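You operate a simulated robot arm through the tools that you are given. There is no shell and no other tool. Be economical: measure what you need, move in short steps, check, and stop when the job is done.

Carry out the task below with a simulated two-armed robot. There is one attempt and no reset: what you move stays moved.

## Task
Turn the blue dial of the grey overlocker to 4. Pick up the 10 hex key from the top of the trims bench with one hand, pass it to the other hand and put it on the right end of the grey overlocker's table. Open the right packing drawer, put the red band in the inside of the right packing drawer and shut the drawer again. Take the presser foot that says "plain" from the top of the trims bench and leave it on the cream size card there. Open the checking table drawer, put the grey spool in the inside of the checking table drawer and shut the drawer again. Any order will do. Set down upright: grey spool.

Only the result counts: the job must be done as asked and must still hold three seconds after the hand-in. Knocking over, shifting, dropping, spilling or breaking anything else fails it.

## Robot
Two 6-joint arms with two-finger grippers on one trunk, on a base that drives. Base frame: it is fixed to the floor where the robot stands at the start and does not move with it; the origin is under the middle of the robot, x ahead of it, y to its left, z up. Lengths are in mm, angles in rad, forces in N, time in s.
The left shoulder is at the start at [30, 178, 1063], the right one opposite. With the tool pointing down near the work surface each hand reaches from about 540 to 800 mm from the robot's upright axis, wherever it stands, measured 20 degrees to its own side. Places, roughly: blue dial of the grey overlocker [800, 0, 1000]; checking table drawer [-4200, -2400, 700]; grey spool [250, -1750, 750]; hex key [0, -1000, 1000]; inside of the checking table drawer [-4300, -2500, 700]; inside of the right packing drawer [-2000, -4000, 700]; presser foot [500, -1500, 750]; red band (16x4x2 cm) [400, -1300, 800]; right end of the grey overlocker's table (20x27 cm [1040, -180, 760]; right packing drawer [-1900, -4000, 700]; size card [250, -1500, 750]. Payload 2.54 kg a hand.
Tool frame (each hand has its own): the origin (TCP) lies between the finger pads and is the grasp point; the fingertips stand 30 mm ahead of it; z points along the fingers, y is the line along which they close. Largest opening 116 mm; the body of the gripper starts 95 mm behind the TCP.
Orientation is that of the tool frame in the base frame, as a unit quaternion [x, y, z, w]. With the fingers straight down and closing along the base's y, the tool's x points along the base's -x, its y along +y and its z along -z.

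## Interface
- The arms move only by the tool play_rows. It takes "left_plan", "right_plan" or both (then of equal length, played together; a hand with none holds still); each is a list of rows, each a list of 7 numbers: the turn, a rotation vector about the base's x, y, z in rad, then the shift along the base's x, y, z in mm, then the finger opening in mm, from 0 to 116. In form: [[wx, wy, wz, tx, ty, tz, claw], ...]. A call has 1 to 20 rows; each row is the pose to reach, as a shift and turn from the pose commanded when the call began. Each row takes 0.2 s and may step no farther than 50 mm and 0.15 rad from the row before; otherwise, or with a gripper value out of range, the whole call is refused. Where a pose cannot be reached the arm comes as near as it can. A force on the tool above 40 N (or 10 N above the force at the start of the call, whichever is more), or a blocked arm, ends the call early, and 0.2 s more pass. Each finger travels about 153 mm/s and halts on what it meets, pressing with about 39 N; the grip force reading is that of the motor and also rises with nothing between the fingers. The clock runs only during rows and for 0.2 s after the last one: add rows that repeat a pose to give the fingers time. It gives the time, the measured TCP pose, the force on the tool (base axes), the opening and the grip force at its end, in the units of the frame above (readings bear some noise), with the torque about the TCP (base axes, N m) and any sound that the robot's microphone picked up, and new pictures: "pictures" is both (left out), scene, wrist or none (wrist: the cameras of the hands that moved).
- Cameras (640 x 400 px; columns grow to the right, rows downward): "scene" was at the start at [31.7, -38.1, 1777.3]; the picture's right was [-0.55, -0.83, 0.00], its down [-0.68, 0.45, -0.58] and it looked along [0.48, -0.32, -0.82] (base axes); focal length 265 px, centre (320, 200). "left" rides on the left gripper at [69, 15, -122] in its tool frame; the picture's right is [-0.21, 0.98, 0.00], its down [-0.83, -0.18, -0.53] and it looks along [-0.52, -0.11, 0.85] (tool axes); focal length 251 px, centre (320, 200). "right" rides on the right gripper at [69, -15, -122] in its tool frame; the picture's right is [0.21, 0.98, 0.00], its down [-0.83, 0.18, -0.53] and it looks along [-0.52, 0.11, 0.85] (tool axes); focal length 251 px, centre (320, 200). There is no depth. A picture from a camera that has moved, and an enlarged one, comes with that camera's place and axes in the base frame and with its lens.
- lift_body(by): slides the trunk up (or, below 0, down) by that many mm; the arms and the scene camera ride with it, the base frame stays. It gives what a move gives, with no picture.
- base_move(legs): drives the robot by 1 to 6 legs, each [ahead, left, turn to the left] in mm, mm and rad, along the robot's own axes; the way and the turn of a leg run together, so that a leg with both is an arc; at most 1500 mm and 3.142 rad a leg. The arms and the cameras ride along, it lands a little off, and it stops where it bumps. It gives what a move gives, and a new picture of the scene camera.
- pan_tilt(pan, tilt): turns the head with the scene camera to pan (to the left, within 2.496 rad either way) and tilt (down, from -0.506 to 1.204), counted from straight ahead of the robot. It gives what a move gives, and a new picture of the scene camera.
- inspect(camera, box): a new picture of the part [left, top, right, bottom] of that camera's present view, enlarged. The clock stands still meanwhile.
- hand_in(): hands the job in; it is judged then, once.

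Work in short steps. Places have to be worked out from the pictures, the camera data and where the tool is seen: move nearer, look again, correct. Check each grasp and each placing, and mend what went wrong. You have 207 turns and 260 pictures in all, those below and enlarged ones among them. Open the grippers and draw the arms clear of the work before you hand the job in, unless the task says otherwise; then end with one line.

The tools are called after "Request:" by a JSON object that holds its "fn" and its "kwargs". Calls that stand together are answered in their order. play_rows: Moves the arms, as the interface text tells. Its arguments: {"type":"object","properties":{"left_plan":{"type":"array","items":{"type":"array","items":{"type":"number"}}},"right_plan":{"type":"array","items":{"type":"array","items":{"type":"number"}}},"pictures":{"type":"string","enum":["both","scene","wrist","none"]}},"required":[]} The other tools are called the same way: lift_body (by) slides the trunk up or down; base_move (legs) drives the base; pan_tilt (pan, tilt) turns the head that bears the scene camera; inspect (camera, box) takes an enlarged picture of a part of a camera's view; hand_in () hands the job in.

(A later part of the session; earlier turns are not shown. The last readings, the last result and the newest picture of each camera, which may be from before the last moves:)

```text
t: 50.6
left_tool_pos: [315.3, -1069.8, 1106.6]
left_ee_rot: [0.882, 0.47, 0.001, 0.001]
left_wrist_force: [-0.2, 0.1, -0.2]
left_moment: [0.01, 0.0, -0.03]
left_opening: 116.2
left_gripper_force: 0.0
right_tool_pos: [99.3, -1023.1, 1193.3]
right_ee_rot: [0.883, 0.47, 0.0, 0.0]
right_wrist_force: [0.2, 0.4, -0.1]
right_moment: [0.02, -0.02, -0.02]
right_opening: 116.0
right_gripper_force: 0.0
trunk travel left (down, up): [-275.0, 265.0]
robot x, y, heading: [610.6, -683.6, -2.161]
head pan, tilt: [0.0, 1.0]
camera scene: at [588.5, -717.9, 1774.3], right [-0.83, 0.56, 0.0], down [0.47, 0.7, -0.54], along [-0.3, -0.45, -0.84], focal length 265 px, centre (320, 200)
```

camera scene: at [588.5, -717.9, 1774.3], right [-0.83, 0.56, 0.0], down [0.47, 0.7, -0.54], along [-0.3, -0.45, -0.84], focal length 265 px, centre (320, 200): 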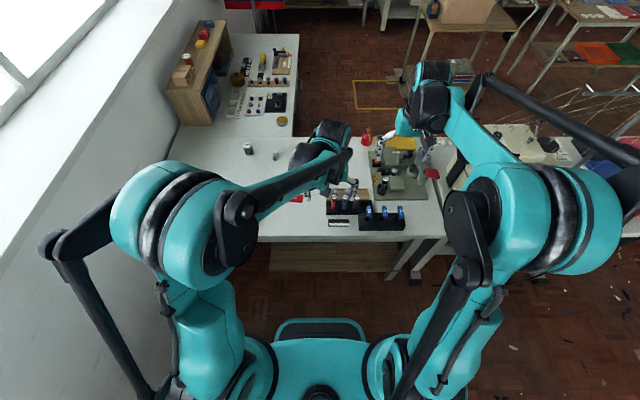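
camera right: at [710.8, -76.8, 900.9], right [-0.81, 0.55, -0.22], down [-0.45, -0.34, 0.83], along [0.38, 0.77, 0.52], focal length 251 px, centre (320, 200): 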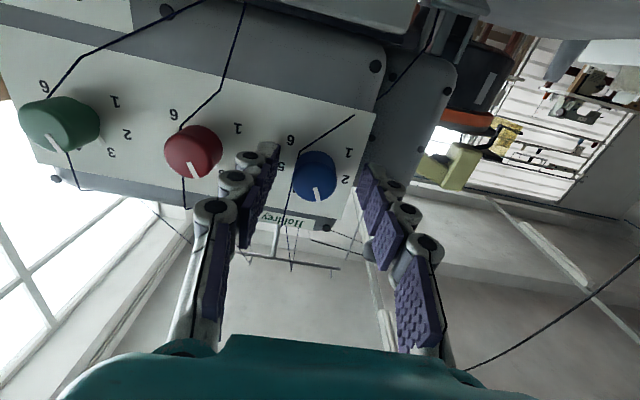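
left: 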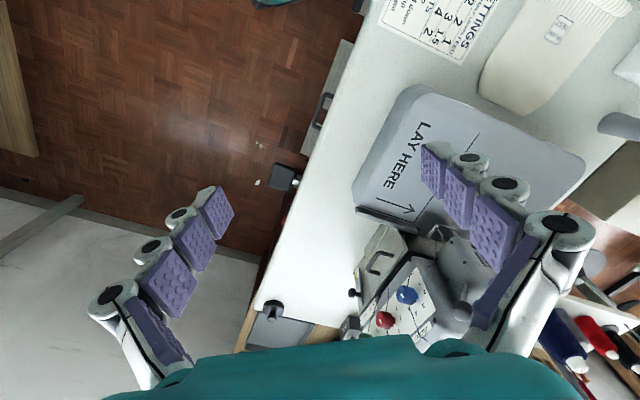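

I face the bench. I enlarge the rack with the hex keys.

Request:
{"fn": "inspect", "kwargs": {"camera": "scene", "box": [320, 185, 416, 245]}}

Request:
{"fn": "inspect", "kwargs": {"camera": "right", "box": [0, 0, 640, 400]}}

Request:
{"fn": "inspect", "kwargs": {"camera": "left", "box": [0, 0, 640, 400]}}

```text
6.67 times, centred on (368, 215) of scene
camera zoom: at [588.5, -717.9, 1774.3], right [-0.83, 0.56, 0.0], down [0.47, 0.7, -0.54], along [-0.3, -0.45, -0.84], focal length 1769 px, centre (0, 100)
```

zoom: 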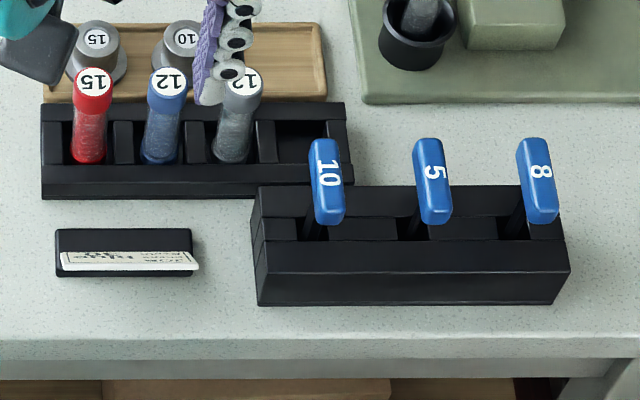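

```text
1.00 times, centred on (320, 200) of right (not enlarged: the box is as wide or as high as the picture)
camera zoom: at [125.0, -957.1, 1315.9], right [0.93, -0.37, 0.0], down [-0.31, -0.79, 0.53], along [-0.2, -0.5, -0.85], focal length 251 px, centre (320, 200)
```

zoom: 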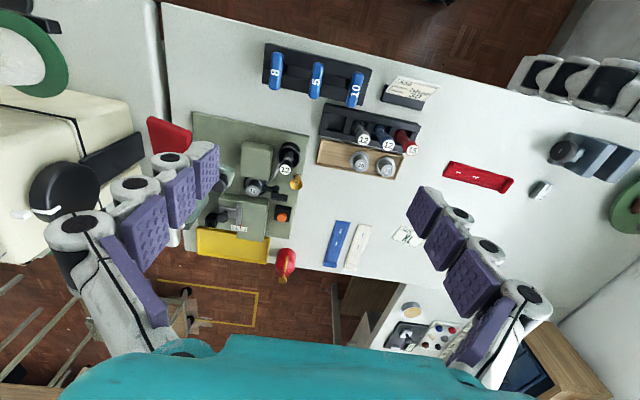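

```text
1.00 times, centred on (320, 200) of left (not enlarged: the box is as wide or as high as the picture)
camera zoom: at [366.9, -1021.3, 1229.0], right [0.69, -0.72, 0.0], down [-0.61, -0.58, 0.53], along [-0.39, -0.37, -0.85], focal length 251 px, centre (320, 200)
```

zoom: 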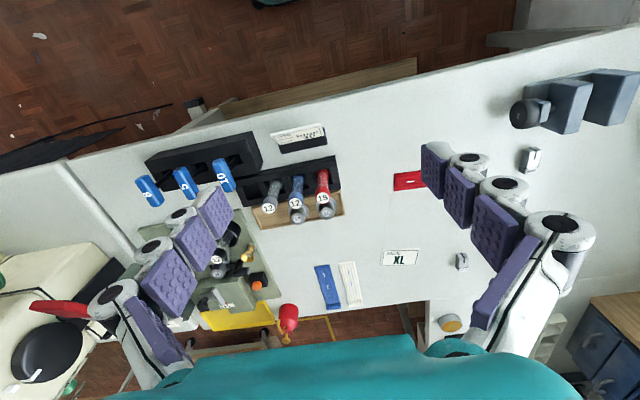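

Triangulation puts the "10" handle at about (152, -1033, 897), lying along the robot's forward direction. I bring the right hand above it.

Request:
{"fn": "play_rows", "kwargs": {"right_plan": [[0, 0, 0, 18, -4, -40, 90], [0, 0, 0, 36, -8, -80, 70], [0, 0, 0, 53, -10, -120, 50], [0, 0, 0, 53, -10, -165, 40], [0, 0, 0, 53, -10, -205, 40], [0, 0, 0, 53, -10, -205, 40]], "pictures": "wrist"}}

Request:
{"fn": "inspect", "kwargs": {"camera": "scene", "box": [330, 165, 426, 225]}}

```text
t: 52.0
left_tool_pos: [316.1, -1070.1, 1106.6]
left_ee_rot: [0.883, 0.47, 0.0, 0.001]
left_wrist_force: [0.6, -0.3, 0.1]
left_moment: [0.0, 0.02, -0.03]
left_opening: 116.0
left_gripper_force: 0.1
right_tool_pos: [150.7, -1033.5, 988.1]
right_ee_rot: [0.883, 0.47, 0.001, 0.0]
right_wrist_force: [-0.7, -0.1, 0.6]
right_moment: [0.0, -0.02, 0.0]
right_opening: 39.9
right_gripper_force: 0.1
trunk travel left (down, up): [-275.0, 265.0]
robot x, y, heading: [606.0, -686.0, -2.161]
head pan, tilt: [0.0, 1.0]
camera right: at [178.2, -967.2, 1110.4], right [0.93, -0.37, 0.0], down [-0.31, -0.79, 0.53], along [-0.2, -0.5, -0.85], focal length 251 px, centre (320, 200)
```

right: 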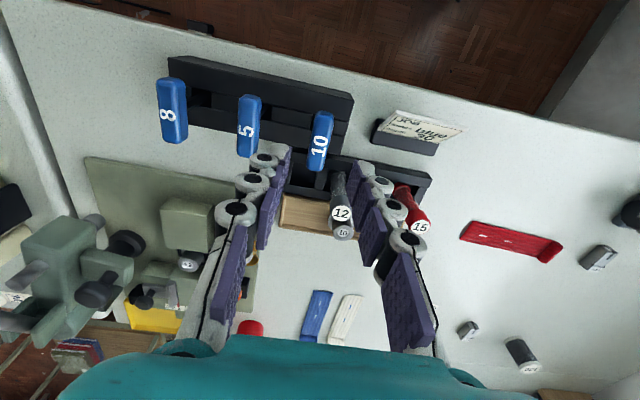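

```text
6.67 times, centred on (378, 195) of scene
camera zoom: at [589.0, -717.4, 1774.4], right [-0.83, 0.56, 0.0], down [0.47, 0.7, -0.54], along [-0.3, -0.45, -0.84], focal length 1769 px, centre (-67, 233)
```

zoom: 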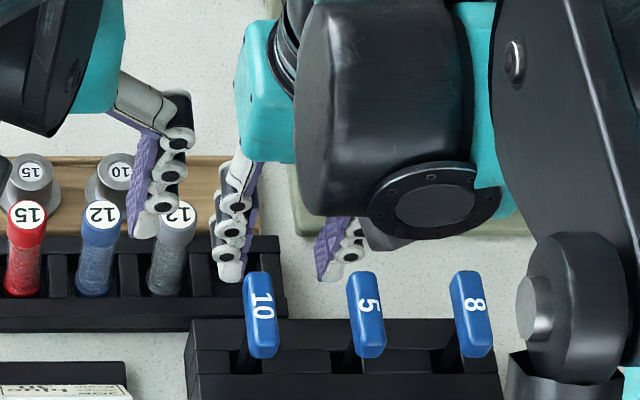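

Both views agree on (151, -1035, 895). I go down and close on the handle.

Request:
{"fn": "play_rows", "kwargs": {"right_plan": [[0, 0, 0, 0.5, -1, -45, 40], [0, 0, 0, 0.5, -1.5, -75, 40], [0, 0, 0, 0.5, -1.5, -93, 40], [0, 0, 0, 0.5, -1.5, -93, 25], [0, 0, 0, 0.5, -1.5, -93, 8], [0, 0, 0, 0.5, -1.5, -93, 8]], "pictures": "wrist"}}

```text
t: 53.4
left_tool_pos: [314.9, -1069.6, 1107.0]
left_ee_rot: [0.882, 0.47, 0.0, 0.0]
left_wrist_force: [0.2, -0.1, -0.9]
left_moment: [0.0, -0.01, 0.0]
left_opening: 115.9
left_gripper_force: 0.0
right_tool_pos: [153.4, -1033.3, 894.6]
right_ee_rot: [0.883, 0.47, 0.001, 0.0]
right_wrist_force: [0.3, 0.4, -0.1]
right_moment: [0.01, -0.02, -0.02]
right_opening: 13.3
right_gripper_force: 38.8
trunk travel left (down, up): [-275.0, 265.0]
robot x, y, heading: [609.7, -686.5, -2.164]
head pan, tilt: [0.0, 1.0]
camera right: at [178.4, -968.6, 1018.0], right [0.93, -0.37, 0.0], down [-0.31, -0.79, 0.53], along [-0.2, -0.5, -0.85], focal length 251 px, centre (320, 200)
```

right: 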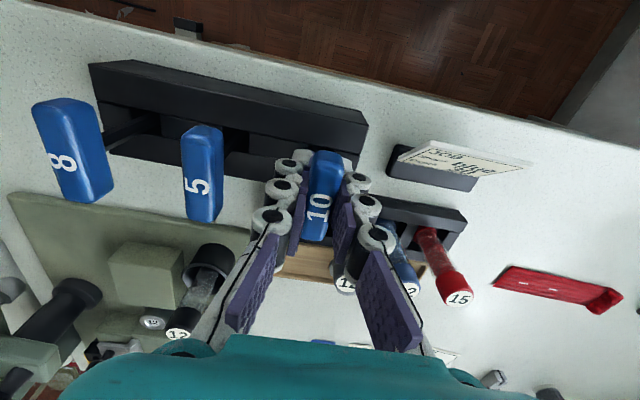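

Gripped (13.3 mm). I lift straight up.

Request:
{"fn": "play_rows", "kwargs": {"right_plan": [[0, 0, 0, 0, 0, 30, 8], [0, 0, 0, 0, 0, 65, 8], [0, 0, 0, 0, 0, 110, 8], [0, 0, 0, 0, 0, 155, 8], [0, 0, 0, 0, 0, 200, 8], [0, 0, 0, 0, 0, 245, 8], [0, 0, 0, 0, 0, 245, 8]], "pictures": "both"}}

Request:
{"fn": "inspect", "kwargs": {"camera": "left", "box": [0, 0, 640, 400]}}

```text
t: 55.0
left_tool_pos: [314.8, -1071.2, 1106.7]
left_ee_rot: [0.883, 0.47, 0.0, -0.001]
left_wrist_force: [0.5, -0.6, 0.5]
left_moment: [-0.01, -0.01, -0.02]
left_opening: 116.0
left_gripper_force: 0.1
right_tool_pos: [151.6, -1036.2, 1138.5]
right_ee_rot: [0.883, 0.47, 0.001, 0.0]
right_wrist_force: [1.0, -0.7, -0.1]
right_moment: [0.04, -0.04, 0.03]
right_opening: 13.6
right_gripper_force: 38.9
trunk travel left (down, up): [-275.0, 265.0]
robot x, y, heading: [611.3, -688.0, -2.165]
head pan, tilt: [0.0, 1.0]
camera scene: at [587.8, -718.8, 1774.2], right [-0.83, 0.56, 0.0], down [0.47, 0.7, -0.54], along [-0.3, -0.45, -0.84], focal length 265 px, centre (320, 200)
camera right: at [178.0, -968.6, 1262.7], right [0.93, -0.37, 0.0], down [-0.31, -0.79, 0.53], along [-0.2, -0.5, -0.85], focal length 251 px, centre (320, 200)
```

scene: 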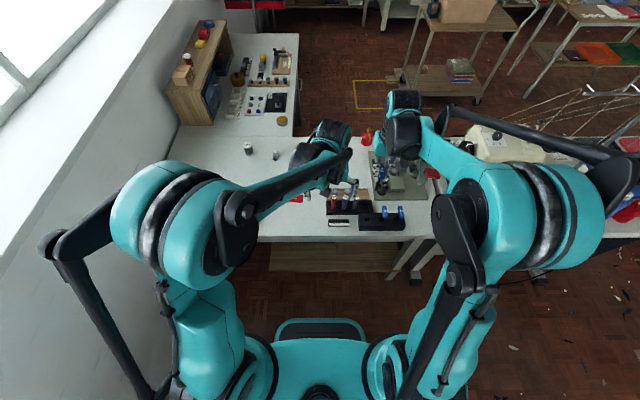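
right: 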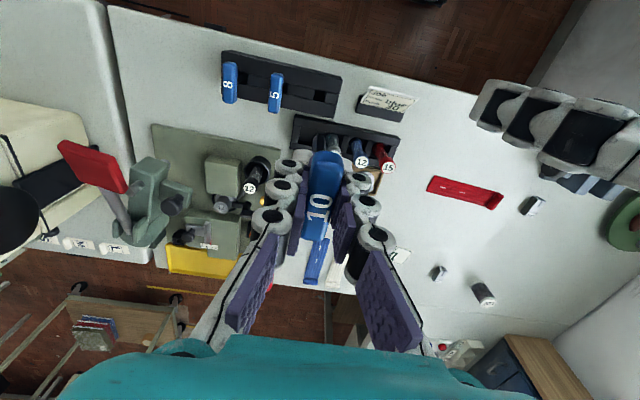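

```text
1.00 times, centred on (320, 200) of left (not enlarged: the box is as wide or as high as the picture)
camera zoom: at [366.3, -1021.9, 1228.6], right [0.69, -0.72, 0.0], down [-0.61, -0.58, 0.53], along [-0.39, -0.37, -0.85], focal length 251 px, centre (320, 200)
```

zoom: 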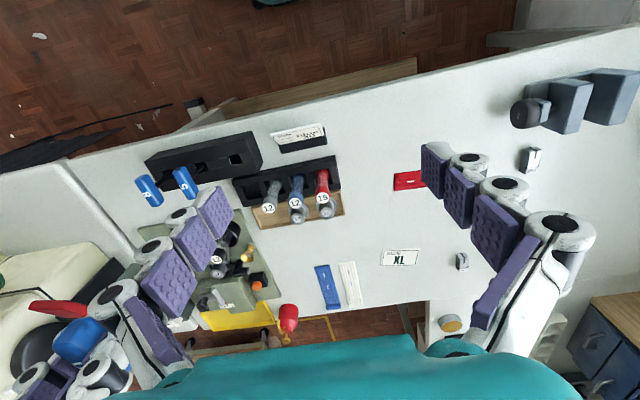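

The key is held. For the hand-over I bring the right hand to about 680 mm ahead of me at centre, z 1200. I move the left hand aside and pitch it forward, so it can later grip the hanging shaft from behind.

Request:
{"fn": "play_rows", "kwargs": {"left_plan": [[0, 0, 0, 38, -25, 10, 116], [0, 0, 0, 76, -51, 20, 116], [-0.121, 0.081, 0, 114, -76, 30, 100], [-0.242, 0.162, 0, 152, -102, 40, 80], [-0.363, 0.243, 0, 138, -123, 40, 60], [-0.483, 0.324, 0, 124, -144, 40, 50], [-0.604, 0.405, 0, 110, -165, 40, 50], [-0.725, 0.486, 0, 96, -185, 40, 50], [-0.846, 0.567, 0, 96, -185, 40, 50], [-0.967, 0.648, 0, 96, -185, 40, 50], [-1.088, 0.729, 0, 96, -185, 40, 50], [-1.088, 0.729, 0, 96, -185, 40, 50]], "right_plan": [[0, 0, 0, 0, 0, 0, 8], [0, 0, 0, 0, 0, 0, 8], [0, 0, 0, 0, 0, 20, 8], [0, 0, 0, 0, 0, 50, 8], [0, 0, 0, 13, -36, 62, 8], [0, 0, 0, 27, -72, 62, 8], [0, 0, 0, 40, -108, 62, 8], [0, 0, 0, 53, -144, 62, 8], [0, 0, 0, 67, -180, 62, 8], [0, 0, 0, 80, -216, 62, 8], [0, 0, 0, 80, -216, 62, 8], [0, 0, 0, 80, -216, 62, 8]], "pictures": "both"}}

```text
t: 57.6
left_tool_pos: [406.1, -1263.3, 1165.2]
left_ee_rot: [0.7, 0.374, -0.537, 0.287]
left_wrist_force: [-0.7, -0.4, -0.8]
left_moment: [-0.02, -0.01, 0.0]
left_opening: 50.0
left_gripper_force: 0.1
left hand out of reach, approached as far as the arm can: row 11, 12
right_tool_pos: [233.4, -1252.7, 1202.1]
right_ee_rot: [0.883, 0.47, 0.0, 0.0]
right_wrist_force: [0.6, -0.1, -0.1]
right_moment: [-0.01, 0.03, -0.01]
right_opening: 13.8
right_gripper_force: 39.3
trunk travel left (down, up): [-275.0, 265.0]
robot x, y, heading: [608.9, -688.3, -2.169]
head pan, tilt: [0.0, 1.0]
camera scene: at [589.0, -718.7, 1774.3], right [-0.83, 0.56, 0.0], down [0.47, 0.7, -0.54], along [-0.3, -0.45, -0.84], focal length 265 px, centre (320, 200)
camera right: at [259.3, -1185.6, 1324.6], right [0.93, -0.37, 0.0], down [-0.31, -0.79, 0.53], along [-0.2, -0.5, -0.85], focal length 251 px, centre (320, 200)
camera left: at [494.4, -1158.0, 1130.0], right [0.78, -0.59, 0.21], down [0.02, 0.35, 0.94], along [-0.63, -0.73, 0.28], focal length 251 px, centre (320, 200)
```

scene: 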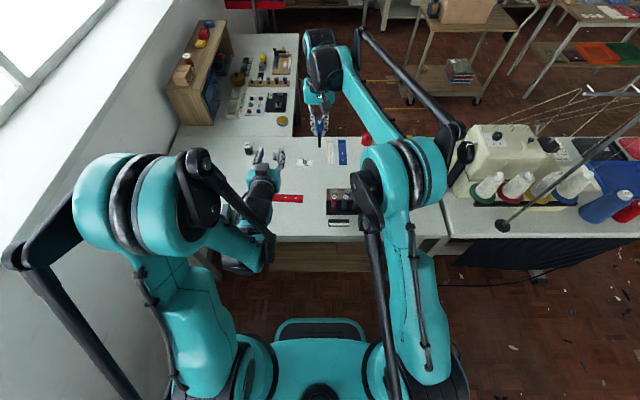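
right: 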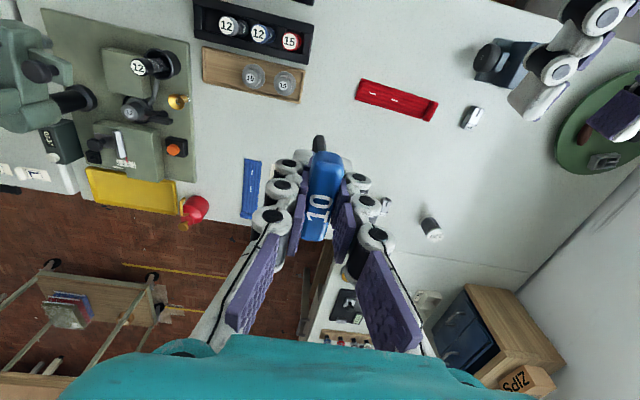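
left: 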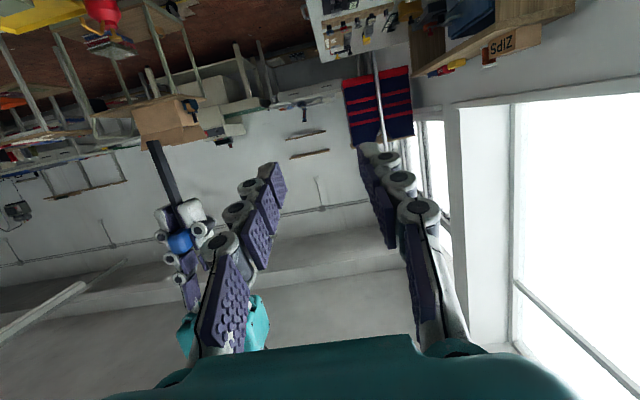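

The shaft hangs straight down about 95 mm below the handle. I slide the left hand sideways in line behind it, without advancing yet.

Request:
{"fn": "play_rows", "kwargs": {"left_plan": [[0, 0, 0, -31, 21, 0, 50], [0, 0, 0, -62, 42, -3, 50], [0, 0, 0, -93, 63, -6, 50], [0, 0, 0, -123, 83, -10, 50], [0, 0, 0, -123, 83, -10, 50]], "pictures": "wrist"}}

Request:
{"fn": "inspect", "kwargs": {"camera": "scene", "box": [240, 80, 400, 180]}}

```text
t: 58.8
left_tool_pos: [283.9, -1178.7, 1155.8]
left_ee_rot: [0.699, 0.374, -0.537, 0.287]
left_wrist_force: [0.5, -0.1, -0.5]
left_moment: [0.04, 0.0, -0.04]
left_opening: 49.9
left_gripper_force: 0.0
right_tool_pos: [233.7, -1251.5, 1201.4]
right_ee_rot: [0.883, 0.47, 0.0, 0.0]
right_wrist_force: [0.1, -0.5, -0.5]
right_moment: [-0.04, 0.01, 0.03]
right_opening: 13.6
right_gripper_force: 38.2
trunk travel left (down, up): [-275.0, 265.0]
robot x, y, heading: [608.1, -686.4, -2.155]
head pan, tilt: [0.0, 1.0]
camera left: at [372.7, -1075.1, 1119.4], right [0.78, -0.59, 0.21], down [0.02, 0.35, 0.94], along [-0.62, -0.73, 0.29], focal length 251 px, centre (320, 200)
```

left: 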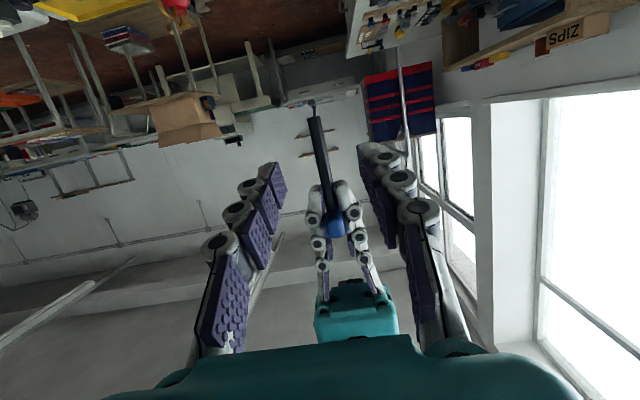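

```text
4.00 times, centred on (320, 130) of scene
camera zoom: at [589.6, -718.5, 1774.3], right [-0.83, 0.56, 0.0], down [0.47, 0.7, -0.54], along [-0.3, -0.45, -0.84], focal length 1061 px, centre (320, 480)
```

zoom: 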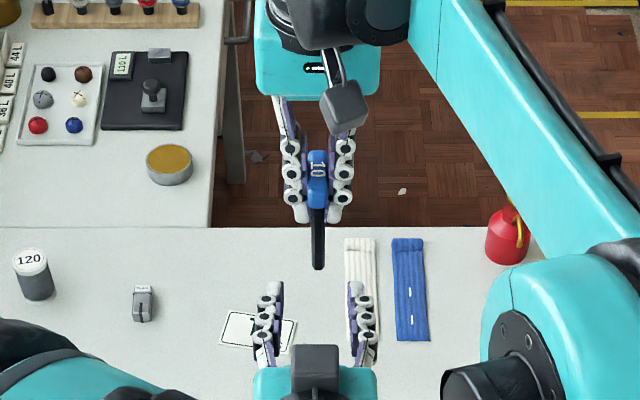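

Well aligned. I advance onto the shaft, lower the hand 18 mm and close the left hand.

Request:
{"fn": "play_rows", "kwargs": {"left_plan": [[0, 0, 0, -12, -17, -8, 50], [0, 0, 0, -24, -34, -18, 50], [0, 0, 0, -36, -51, -18, 50], [0, 0, 0, -47, -68, -18, 50], [0, 0, 0, -47, -68, -18, 50]], "pictures": "wrist"}}

Request:
{"fn": "inspect", "kwargs": {"camera": "scene", "box": [260, 80, 380, 155]}}

```text
t: 60.0
left_tool_pos: [235.4, -1248.4, 1136.9]
left_ee_rot: [0.7, 0.373, -0.537, 0.287]
left_wrist_force: [0.7, 0.5, -0.3]
left_moment: [0.01, -0.01, 0.01]
left_opening: 49.9
left_gripper_force: 0.1
right_tool_pos: [232.9, -1250.7, 1202.2]
right_ee_rot: [0.882, 0.471, 0.0, 0.0]
right_wrist_force: [1.0, 0.2, 0.0]
right_moment: [-0.02, 0.03, 0.03]
right_opening: 13.1
right_gripper_force: 39.5
trunk travel left (down, up): [-275.0, 265.0]
robot x, y, heading: [608.8, -687.1, -2.165]
head pan, tilt: [0.0, 1.0]
camera left: at [324.3, -1143.2, 1102.0], right [0.78, -0.59, 0.21], down [0.02, 0.35, 0.94], along [-0.63, -0.73, 0.29], focal length 251 px, centre (320, 200)
```

left: 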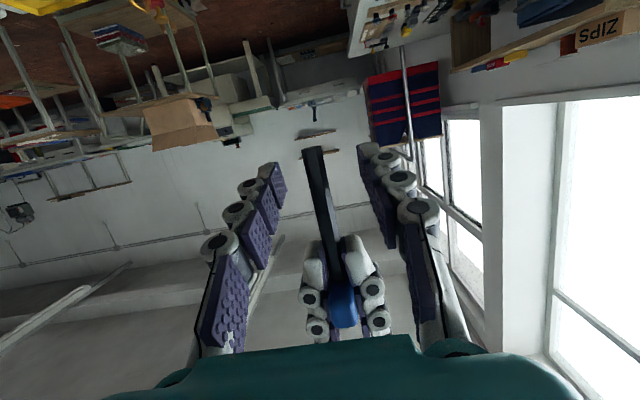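

```text
5.33 times, centred on (320, 118) of scene
camera zoom: at [588.9, -717.4, 1774.3], right [-0.83, 0.56, 0.0], down [0.47, 0.7, -0.54], along [-0.3, -0.45, -0.84], focal length 1415 px, centre (320, 640)
```

zoom: 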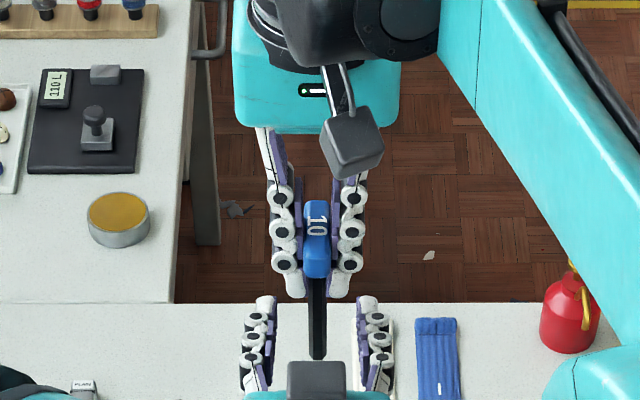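

The shaft stands between the left fingers. I close the left hand on it.

Request:
{"fn": "play_rows", "kwargs": {"left_plan": [[0, 0, 0, 0, 0, 0, 30], [0, 0, 0, 0, 0, 0, 12], [0, 0, 0, 0, 0, 0, 3], [0, 0, 0, 0, 0, 0, 3]], "pictures": "wrist"}}

```text
t: 61.0
left_tool_pos: [236.0, -1247.8, 1136.6]
left_ee_rot: [0.7, 0.373, -0.537, 0.287]
left_wrist_force: [-3.7, -0.6, -0.4]
left_moment: [0.05, -0.06, 0.0]
left_opening: 8.0
left_gripper_force: 36.6
right_tool_pos: [232.2, -1251.1, 1200.9]
right_ee_rot: [0.882, 0.471, 0.0, 0.0]
right_wrist_force: [2.8, 0.4, 1.4]
right_moment: [-0.02, -0.1, -0.03]
right_opening: 13.4
right_gripper_force: 39.3
trunk travel left (down, up): [-275.0, 265.0]
robot x, y, heading: [610.8, -686.7, -2.169]
head pan, tilt: [0.0, 1.0]
camera left: at [324.1, -1143.4, 1101.8], right [0.78, -0.59, 0.21], down [0.02, 0.35, 0.94], along [-0.63, -0.73, 0.29], focal length 251 px, centre (320, 200)
```

left: 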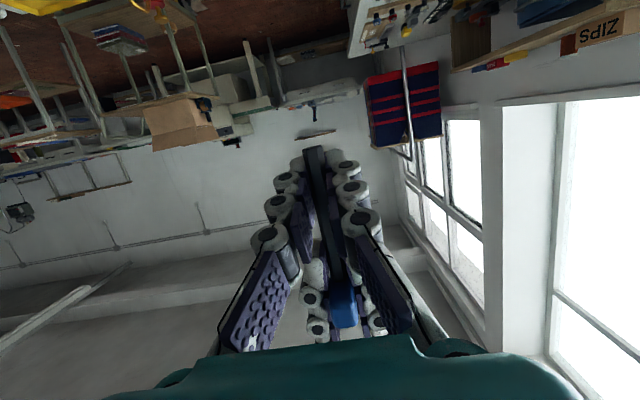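

Both hands hold the key (left 8 mm on the shaft). I open the right hand and lift it away straight up, then right.

Request:
{"fn": "play_rows", "kwargs": {"right_plan": [[0, 0, 0, 0, 0, 0, 30], [0, 0, 0, 0, 0, 0, 50], [0, 0, 0, 0, 0, 30, 50], [0, 0, 0, 0, 0, 70, 50], [0, 0, 0, -20, 20, 100, 50], [0, 0, 0, -40, 60, 100, 70], [0, 0, 0, -65, 100, 100, 90], [0, 0, 0, -85, 140, 100, 90], [0, 0, 0, -100, 180, 100, 90]], "pictures": "scene"}}

Request:
{"fn": "inspect", "kwargs": {"camera": "left", "box": [0, 0, 640, 400]}}

```text
t: 63.0
left_tool_pos: [236.0, -1247.1, 1137.7]
left_ee_rot: [0.7, 0.373, -0.537, 0.287]
left_wrist_force: [0.7, 1.4, 0.1]
left_moment: [-0.02, 0.0, 0.01]
left_opening: 8.3
left_gripper_force: 36.3
right_tool_pos: [132.0, -1068.7, 1303.6]
right_ee_rot: [0.882, 0.471, 0.001, 0.0]
right_wrist_force: [0.3, 0.7, 0.7]
right_moment: [-0.03, 0.01, 0.01]
right_opening: 89.9
right_gripper_force: 0.2
trunk travel left (down, up): [-275.0, 265.0]
robot x, y, heading: [611.9, -686.1, -2.161]
head pan, tilt: [0.0, 1.0]
camera scene: at [588.5, -715.9, 1774.4], right [-0.83, 0.56, 0.0], down [0.47, 0.7, -0.54], along [-0.3, -0.45, -0.84], focal length 265 px, centre (320, 200)
```

scene: 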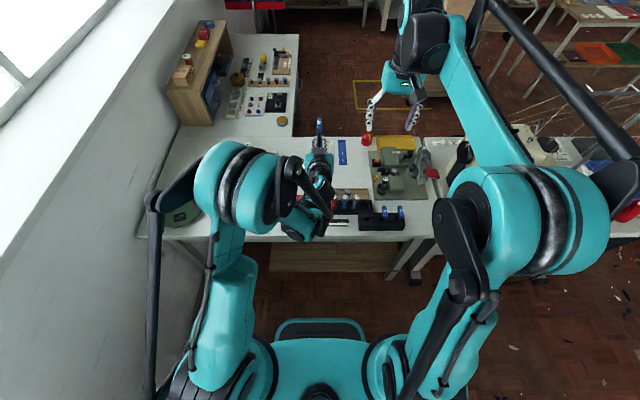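

```text
1.00 times, centred on (320, 200) of left (not enlarged: the box is as wide or as high as the picture)
camera zoom: at [324.3, -1142.1, 1102.4], right [0.78, -0.59, 0.21], down [0.02, 0.35, 0.94], along [-0.63, -0.73, 0.29], focal length 251 px, centre (320, 200)
```

zoom: 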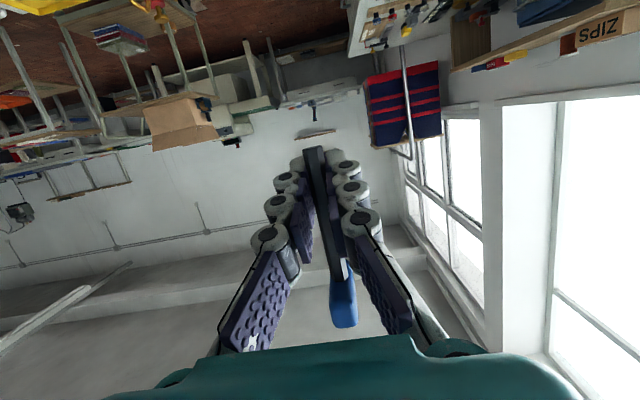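

The left hand alone holds the key. I pitch it back down, so the key lies level ahead of it, and pull both arms in.

Request:
{"fn": "play_rows", "kwargs": {"left_plan": [[0.121, -0.081, 0, 10, 4, 10, 3], [0.242, -0.162, 0, 22, 9, 20, 3], [0.363, -0.243, 0, 35, 15, 30, 3], [0.483, -0.324, 0, 48, 21, 40, 3], [0.604, -0.405, 0, 62, 27, 50, 3], [0.725, -0.486, 0, 76, 33, 60, 3], [0.846, -0.567, 0, 90, 40, 60, 3], [0.967, -0.648, 0, 110, 49, 60, 3], [1.088, -0.729, 0, 128, 57, 60, 3], [1.088, -0.729, 0, 128, 57, 60, 3]], "right_plan": [[0, 0, 0, 0, 0, -20, 90], [0, 0, 0, 0, 0, -40, 90], [0, 0, 0, 0, 0, -60, 90], [0, 0, 0, 0, 0, -80, 90], [0, 0, 0, 0, 0, -100, 90], [0, 0, 0, 0, 0, -100, 90], [0, 0, 0, 0, 0, -100, 90], [0, 0, 0, 0, 0, -100, 90], [0, 0, 0, 0, 0, -100, 90], [0, 0, 0, 0, 0, -100, 90]], "pictures": "both"}}

```text
t: 65.2
left_tool_pos: [363.6, -1190.3, 1197.4]
left_ee_rot: [0.883, 0.47, 0.0, 0.0]
left_wrist_force: [0.8, 0.3, -1.3]
left_moment: [0.04, 0.03, -0.02]
left_opening: 8.2
left_gripper_force: 35.8
right_tool_pos: [132.5, -1070.8, 1202.8]
right_ee_rot: [0.883, 0.47, 0.0, 0.0]
right_wrist_force: [-0.6, 0.9, -0.1]
right_moment: [-0.02, -0.01, 0.0]
right_opening: 90.1
right_gripper_force: 0.0
trunk travel left (down, up): [-275.0, 265.0]
robot x, y, heading: [610.3, -684.5, -2.159]
head pan, tilt: [0.0, 1.0]
camera scene: at [588.8, -717.3, 1774.3], right [-0.83, 0.56, 0.0], down [0.47, 0.7, -0.54], along [-0.3, -0.45, -0.84], focal length 265 px, centre (320, 200)
camera right: at [158.0, -1004.6, 1325.6], right [0.93, -0.37, 0.0], down [-0.31, -0.79, 0.53], along [-0.2, -0.5, -0.85], focal length 251 px, centre (320, 200)
camera left: at [415.4, -1140.8, 1319.5], right [0.69, -0.72, 0.0], down [-0.61, -0.58, 0.53], along [-0.39, -0.37, -0.85], focal length 251 px, centre (320, 200)
```

scene: 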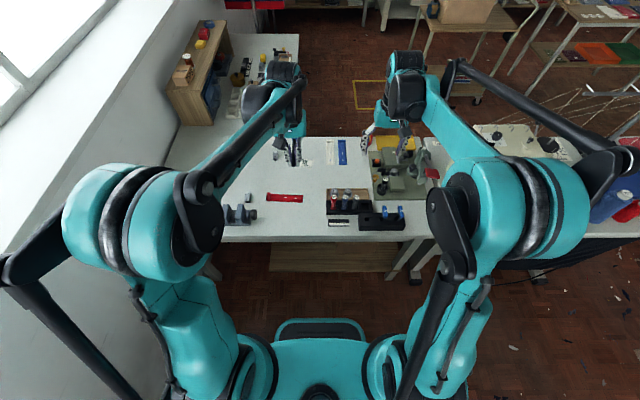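
right: 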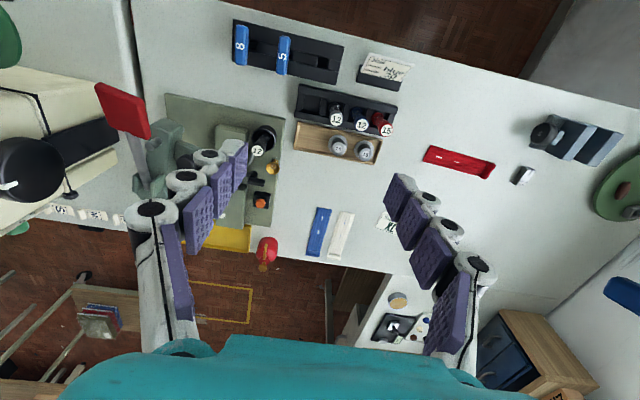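
left: 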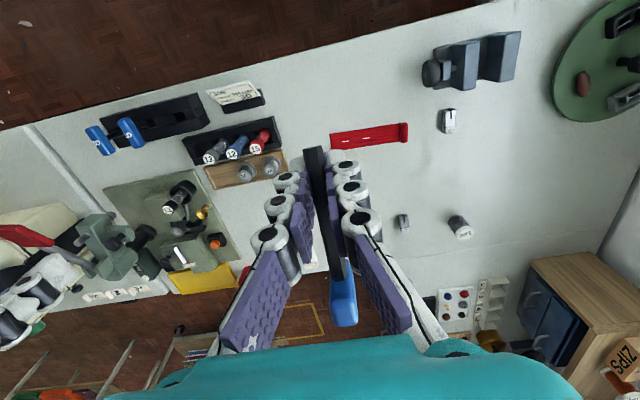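

I turn back to face the overlocker and shift toward its right end.

Request:
{"fn": "base_move", "kwargs": {"legs": [[0, 0, -1.571], [0, 0, -1.571], [0, -110, 0]]}}

Request:
{"fn": "inspect", "kwargs": {"camera": "left", "box": [0, 0, 640, 400]}}

```text
t: 74.1
left_tool_pos: [952.6, -247.6, 1197.1]
left_ee_rot: [-0.465, 0.885, 0.0, -0.001]
left_wrist_force: [0.6, 1.2, -1.4]
left_moment: [-0.01, 0.02, 0.03]
left_opening: 8.2
left_gripper_force: 36.1
right_tool_pos: [1183.4, -372.0, 1202.9]
right_ee_rot: [-0.465, 0.885, 0.0, 0.0]
right_wrist_force: [0.2, -0.7, -0.2]
right_moment: [0.0, 0.04, 0.01]
right_opening: 89.8
right_gripper_force: 0.1
trunk travel left (down, up): [-275.0, 265.0]
robot x, y, heading: [696.1, -750.4, 0.967]
head pan, tilt: [0.0, 1.0]
camera scene: at [725.0, -714.9, 1774.3], right [0.82, -0.57, 0.0], down [-0.48, -0.69, -0.54], along [0.31, 0.44, -0.84], focal length 265 px, centre (320, 200)
```

scene: 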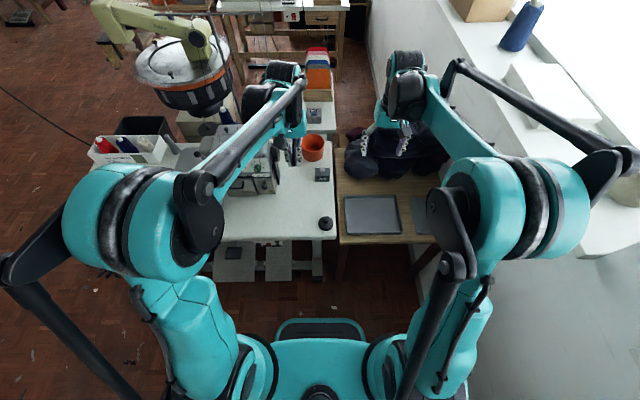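

```text
1.00 times, centred on (320, 200) of left (not enlarged: the box is as wide or as high as the picture)
camera zoom: at [902.4, -297.0, 1319.1], right [-0.68, 0.73, 0.0], down [0.62, 0.58, 0.53], along [0.39, 0.36, -0.85], focal length 251 px, centre (320, 200)
```

zoom: 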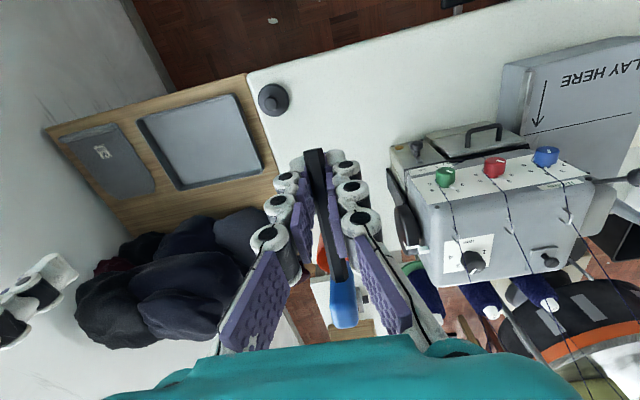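

I bring the key over the middle of the right end, near (1031, -192), and lower it to z 840 for a look.

Request:
{"fn": "play_rows", "kwargs": {"left_plan": [[0, 0, 0, 26, 18, 0, 3], [0, 0, 0, 52, 37, -20, 3], [0, 0, 0, 78, 55, -60, 3], [0, 0, 0, 78, 55, -108, 3], [0, 0, 0, 78, 55, -156, 3], [0, 0, 0, 78, 55, -204, 3], [0, 0, 0, 78, 55, -252, 3], [0, 0, 0, 78, 55, -300, 3], [0, 0, 0, 78, 55, -348, 3], [0, 0, 0, 78, 55, -348, 3]], "pictures": "both"}}

```text
refused: row 3 steps farther than a row can; nothing moved
```

The third row was slightly too long, so I split it.

Request:
{"fn": "play_rows", "kwargs": {"left_plan": [[0, 0, 0, 26, 18, 0, 3], [0, 0, 0, 52, 37, -20, 3], [0, 0, 0, 78, 55, -50, 3], [0, 0, 0, 78, 55, -98, 3], [0, 0, 0, 78, 55, -146, 3], [0, 0, 0, 78, 55, -194, 3], [0, 0, 0, 78, 55, -242, 3], [0, 0, 0, 78, 55, -290, 3], [0, 0, 0, 78, 55, -338, 3], [0, 0, 0, 78, 55, -357, 3], [0, 0, 0, 78, 55, -357, 3]], "pictures": "both"}}

```text
t: 76.5
left_tool_pos: [1031.7, -194.8, 840.4]
left_ee_rot: [-0.465, 0.885, 0.0, 0.0]
left_wrist_force: [0.9, 0.1, -0.2]
left_moment: [0.0, 0.02, 0.0]
left_opening: 8.2
left_gripper_force: 36.4
right_tool_pos: [1183.6, -369.9, 1203.4]
right_ee_rot: [-0.465, 0.885, 0.0, 0.0]
right_wrist_force: [-0.1, 0.5, 0.5]
right_moment: [-0.01, 0.01, -0.03]
right_opening: 89.8
right_gripper_force: 0.1
trunk travel left (down, up): [-275.0, 265.0]
robot x, y, heading: [701.7, -746.2, 0.965]
head pan, tilt: [0.0, 1.0]
camera scene: at [724.4, -714.4, 1774.3], right [0.82, -0.57, 0.0], down [-0.48, -0.69, -0.54], along [0.31, 0.44, -0.84], focal length 265 px, centre (320, 200)
camera left: at [979.5, -241.6, 962.0], right [-0.68, 0.73, 0.0], down [0.62, 0.58, 0.53], along [0.39, 0.36, -0.85], focal length 251 px, centre (320, 200)
```

scene: 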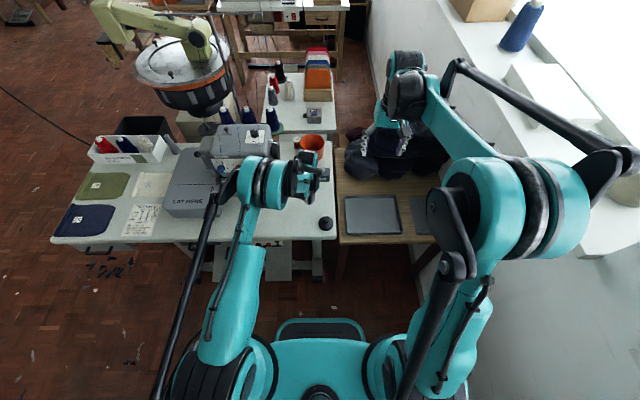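
left: 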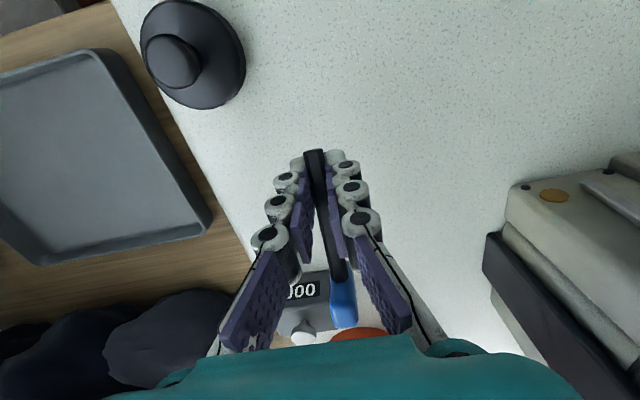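

All clear: about 100 mm from the edge and 120 mm from the counter. I lower until the handle or tips just touch.

Request:
{"fn": "play_rows", "kwargs": {"left_plan": [[0, 0, 0, 0, 0, -30, 3], [0, 0, 0, 0, 0, -40, 3], [0, 0, 0, 0, 0, -44, 3], [0, 0, 0, 0, 0, -48, 3], [0, 0, 0, 0, 0, -52, 3], [0, 0, 0, 0, 0, -56, 3]], "pictures": "wrist"}}

```text
t: 78.0
left_tool_pos: [1033.2, -193.8, 788.1]
left_ee_rot: [-0.465, 0.885, 0.0, 0.001]
left_wrist_force: [-3.0, -3.9, 26.6]
left_moment: [-0.32, 0.22, -0.02]
left_opening: 8.0
left_gripper_force: 35.6
right_tool_pos: [1182.3, -372.4, 1204.7]
right_ee_rot: [-0.465, 0.885, 0.0, 0.001]
right_wrist_force: [-0.1, -0.5, 0.1]
right_moment: [0.0, -0.01, 0.0]
right_opening: 90.2
right_gripper_force: 0.2
trunk travel left (down, up): [-275.0, 265.0]
robot x, y, heading: [702.7, -748.9, 0.965]
head pan, tilt: [0.0, 1.0]
stopped in row 6 (left hand): the force on the tool passed its limit at 43 N (the readings are from after the stop); the commanded pose is now the measured one
camera left: at [979.8, -242.4, 910.1], right [-0.68, 0.73, 0.0], down [0.62, 0.57, 0.54], along [0.39, 0.37, -0.84], focal length 251 px, centre (320, 200)
```

left: 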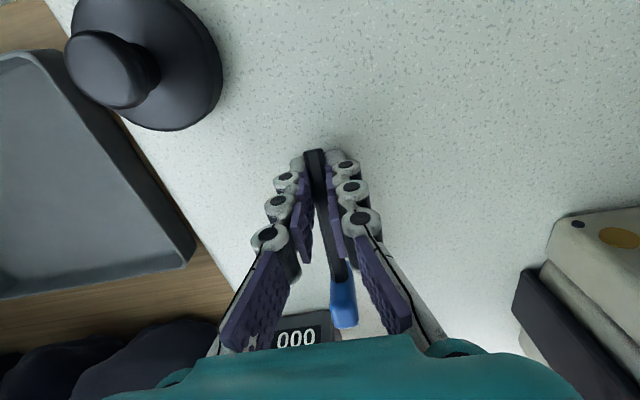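

Contact with the table. I lift 2 mm, open gently and wait, then rise.

Request:
{"fn": "play_rows", "kwargs": {"left_plan": [[0, 0, 0, 0, 0, 2, 3], [0, 0, 0, 0, 0, 2, 14], [0, 0, 0, 0, 0, 2, 25], [0, 0, 0, 0, 0, 2, 60], [0, 0, 0, 0, 0, 2, 80], [0, 0, 0, 0, 0, 2, 80], [0, 0, 0, 0, 0, 40, 80], [0, 0, 0, 0, 0, 85, 80]], "pictures": "wrist"}}

```text
t: 79.8
left_tool_pos: [1031.2, -193.3, 873.2]
left_ee_rot: [-0.465, 0.885, 0.002, 0.002]
left_wrist_force: [0.3, 0.1, 0.0]
left_moment: [-0.01, 0.0, -0.01]
left_opening: 80.2
left_gripper_force: 0.1
right_tool_pos: [1182.4, -371.5, 1202.2]
right_ee_rot: [-0.465, 0.885, -0.001, 0.0]
right_wrist_force: [-0.3, -0.7, -0.8]
right_moment: [0.01, -0.01, 0.02]
right_opening: 90.0
right_gripper_force: 0.1
trunk travel left (down, up): [-275.0, 265.0]
robot x, y, heading: [697.1, -749.1, 0.963]
head pan, tilt: [0.0, 1.0]
camera left: at [979.9, -241.3, 994.0], right [-0.68, 0.73, 0.0], down [0.62, 0.58, 0.54], along [0.39, 0.37, -0.84], focal length 251 px, centre (320, 200)
```

left: 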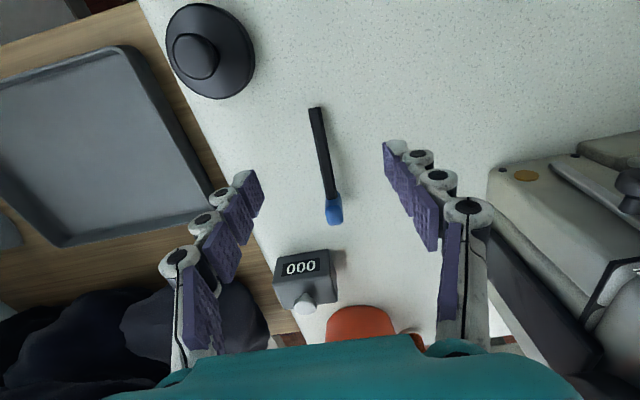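

The key rests on the right end. I raise the left hand clear and draw it in.

Request:
{"fn": "play_rows", "kwargs": {"left_plan": [[0, 0, 0, 0, 0, 48, 80], [0, 0, 0, 0, 0, 96, 80], [0, 0, 0, 0, 0, 144, 80], [0, 0, 0, 0, 0, 192, 80], [0, 0, 0, 0, 0, 240, 80], [0, 0, 0, 0, 0, 288, 80], [0, 0, 0, -25, -36, 310, 80], [0, 0, 0, -50, -72, 310, 80], [0, 0, 0, -50, -72, 310, 80]], "pictures": "none"}}

Request:
{"fn": "inspect", "kwargs": {"camera": "scene", "box": [260, 120, 388, 240]}}

Request:
{"fn": "inspect", "kwargs": {"camera": "left", "box": [220, 60, 420, 200]}}

```text
t: 81.8
left_tool_pos: [982.6, -265.4, 1179.1]
left_ee_rot: [-0.465, 0.885, 0.0, 0.001]
left_wrist_force: [-0.5, 0.9, 0.1]
left_moment: [-0.02, -0.03, -0.01]
left_opening: 80.0
left_gripper_force: 0.1
right_tool_pos: [1184.4, -370.4, 1201.0]
right_ee_rot: [-0.465, 0.886, 0.0, 0.0]
right_wrist_force: [0.6, 1.0, 0.3]
right_moment: [-0.01, 0.02, 0.01]
right_opening: 90.0
right_gripper_force: 0.0
trunk travel left (down, up): [-275.0, 265.0]
robot x, y, heading: [701.0, -747.2, 0.965]
head pan, tilt: [0.0, 1.0]
```

```text
3.33 times, centred on (324, 180) of scene
camera zoom: at [725.4, -713.3, 1774.2], right [0.82, -0.57, 0.0], down [-0.48, -0.69, -0.54], along [0.31, 0.44, -0.84], focal length 884 px, centre (307, 267)
```

zoom: 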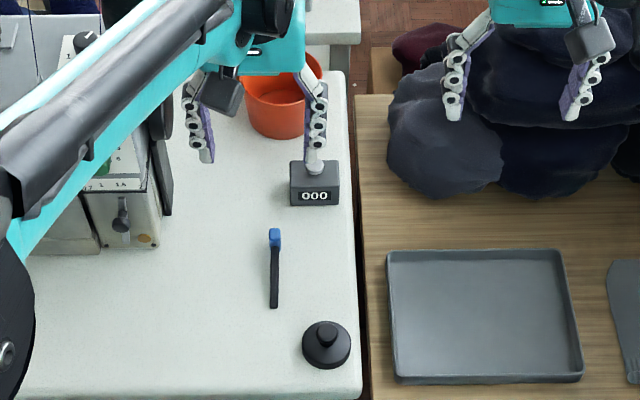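

```text
2.86 times, centred on (320, 130) of left
camera zoom: at [931.4, -313.0, 1301.2], right [-0.68, 0.73, 0.0], down [0.62, 0.58, 0.54], along [0.39, 0.37, -0.84], focal length 718 px, centre (320, 400)
```

zoom: 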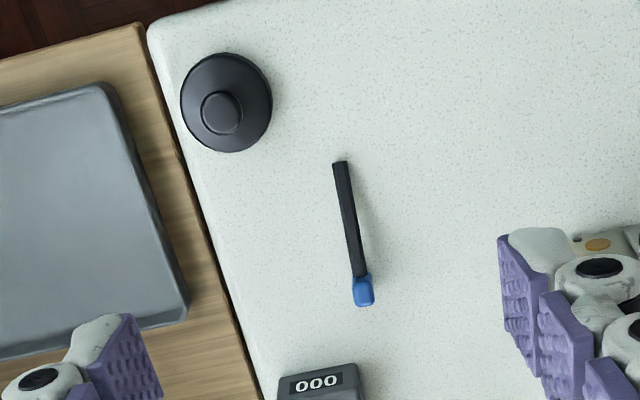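

The key stays put on the right end. I turn to the trims bench and move close to it.

Request:
{"fn": "base_move", "kwargs": {"legs": [[0, 0, 1.571], [0, 0, 1.571], [190, 0, 0]]}}

Request:
{"fn": "inspect", "kwargs": {"camera": "left", "box": [0, 0, 640, 400]}}

```text
t: 91.0
left_tool_pos: [306.4, -1387.6, 1179.3]
left_ee_rot: [0.887, 0.463, -0.002, 0.0]
left_wrist_force: [0.3, -0.6, -0.3]
left_moment: [0.02, -0.04, -0.02]
left_opening: 80.0
left_gripper_force: 0.0
right_tool_pos: [106.6, -1282.5, 1202.3]
right_ee_rot: [0.886, 0.463, 0.001, -0.001]
right_wrist_force: [-0.4, -0.5, -1.3]
right_moment: [0.0, -0.03, 0.01]
right_opening: 90.2
right_gripper_force: 0.1
trunk travel left (down, up): [-275.0, 265.0]
robot x, y, heading: [593.5, -905.3, -2.178]
head pan, tilt: [0.0, 1.0]
camera scene: at [569.0, -936.9, 1774.3], right [-0.82, 0.57, 0.0], down [0.48, 0.69, -0.54], along [-0.31, -0.44, -0.84], focal length 265 px, centre (320, 200)
```

scene: 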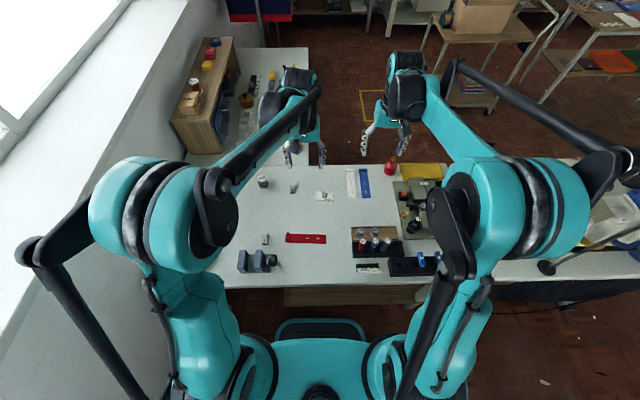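

```text
1.00 times, centred on (320, 200) of left (not enlarged: the box is as wide or as high as the picture)
camera zoom: at [359.3, -1339.4, 1301.2], right [0.68, -0.74, 0.0], down [-0.62, -0.57, 0.54], along [-0.39, -0.36, -0.84], focal length 251 px, centre (320, 200)
```

zoom: 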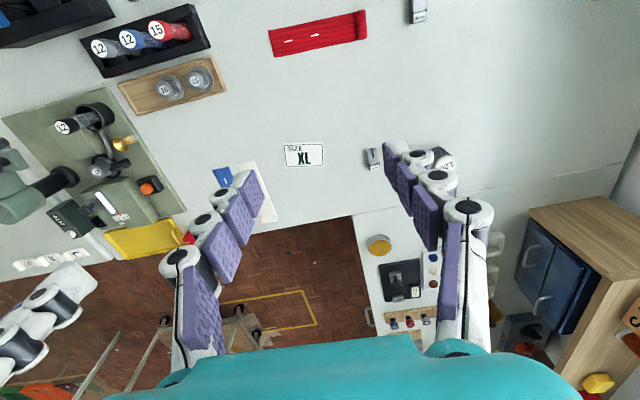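

I read the labels on the feet.

Request:
{"fn": "inspect", "kwargs": {"camera": "scene", "box": [245, 165, 345, 250]}}

Request:
{"fn": "inspect", "kwargs": {"camera": "left", "box": [350, 130, 400, 190]}}

Request:
{"fn": "inspect", "kwargs": {"camera": "left", "box": [395, 0, 445, 40]}}

```text
4.71 times, centred on (295, 208) of scene
camera zoom: at [569.0, -936.9, 1774.3], right [-0.82, 0.57, 0.0], down [0.48, 0.69, -0.54], along [-0.31, -0.44, -0.84], focal length 1248 px, centre (438, 165)
```

zoom: 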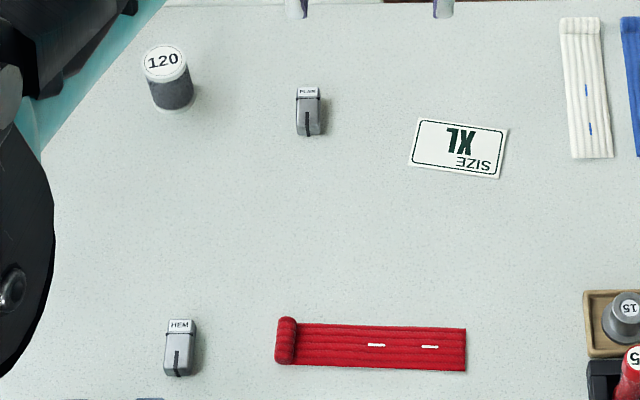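

```text
6.67 times, centred on (375, 160) of left
camera zoom: at [359.3, -1339.4, 1301.2], right [0.68, -0.74, 0.0], down [-0.62, -0.57, 0.54], along [-0.39, -0.36, -0.84], focal length 1676 px, centre (-47, 467)
```

zoom: 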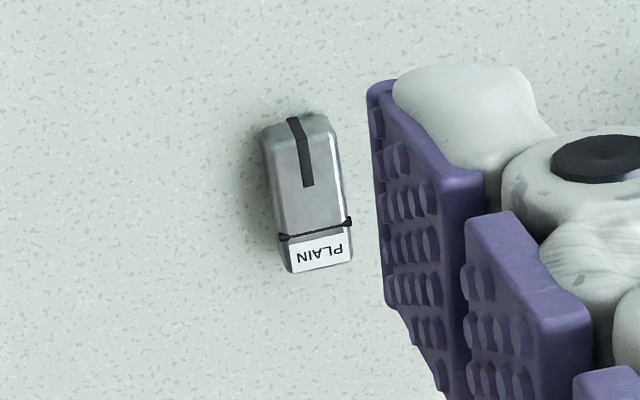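

```text
10.00 times, centred on (420, 20) of left
camera zoom: at [359.3, -1339.4, 1301.2], right [0.68, -0.74, 0.0], down [-0.62, -0.57, 0.54], along [-0.39, -0.36, -0.84], focal length 2514 px, centre (-680, 2000)
```

zoom: 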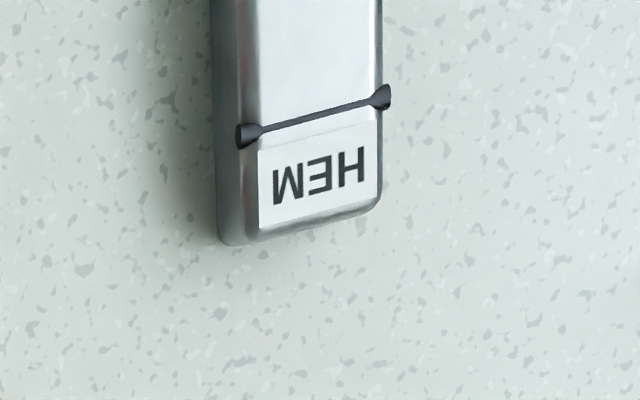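

PLAIN is the foot next to the card, near (278, -1581) and lined up with my forward axis. I bring the left hand above it.

Request:
{"fn": "play_rows", "kwargs": {"left_plan": [[0, 0, 0, -4, -28, -35, 70], [0, 0, 0, -8, -55, -70, 60], [0, 0, 0, -12, -83, -105, 60], [0, 0, 0, -16, -110, -140, 60], [0, 0, 0, -20, -138, -175, 60], [0, 0, 0, -24, -166, -210, 60], [0, 0, 0, -28, -193, -245, 60], [0, 0, 0, -28, -193, -290, 60], [0, 0, 0, -28, -193, -319, 60], [0, 0, 0, -28, -193, -319, 60]], "pictures": "wrist"}}

```text
t: 93.2
left_tool_pos: [279.6, -1580.2, 859.9]
left_ee_rot: [0.887, 0.463, -0.002, 0.001]
left_wrist_force: [-0.6, -0.2, 0.6]
left_moment: [-0.01, 0.0, 0.01]
left_opening: 59.9
left_gripper_force: 0.0
right_tool_pos: [106.0, -1279.8, 1202.1]
right_ee_rot: [0.887, 0.463, -0.001, 0.0]
right_wrist_force: [-0.2, -0.3, -0.1]
right_moment: [-0.03, 0.01, -0.02]
right_opening: 89.9
right_gripper_force: 0.0
trunk travel left (down, up): [-275.0, 265.0]
robot x, y, heading: [592.0, -906.6, -2.179]
head pan, tilt: [0.0, 1.0]
camera left: at [331.9, -1531.5, 982.0], right [0.68, -0.74, 0.0], down [-0.62, -0.57, 0.54], along [-0.39, -0.36, -0.84], focal length 251 px, centre (320, 200)
```

left: 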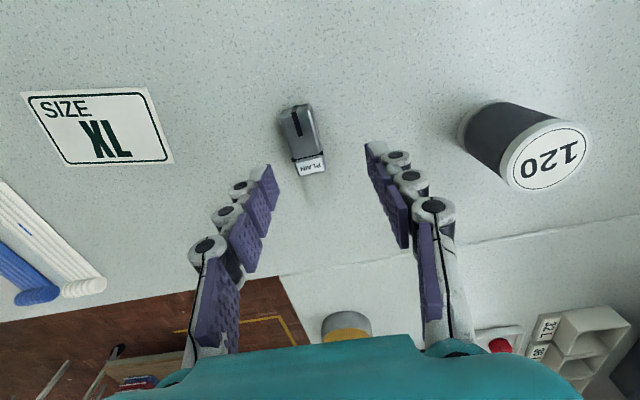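

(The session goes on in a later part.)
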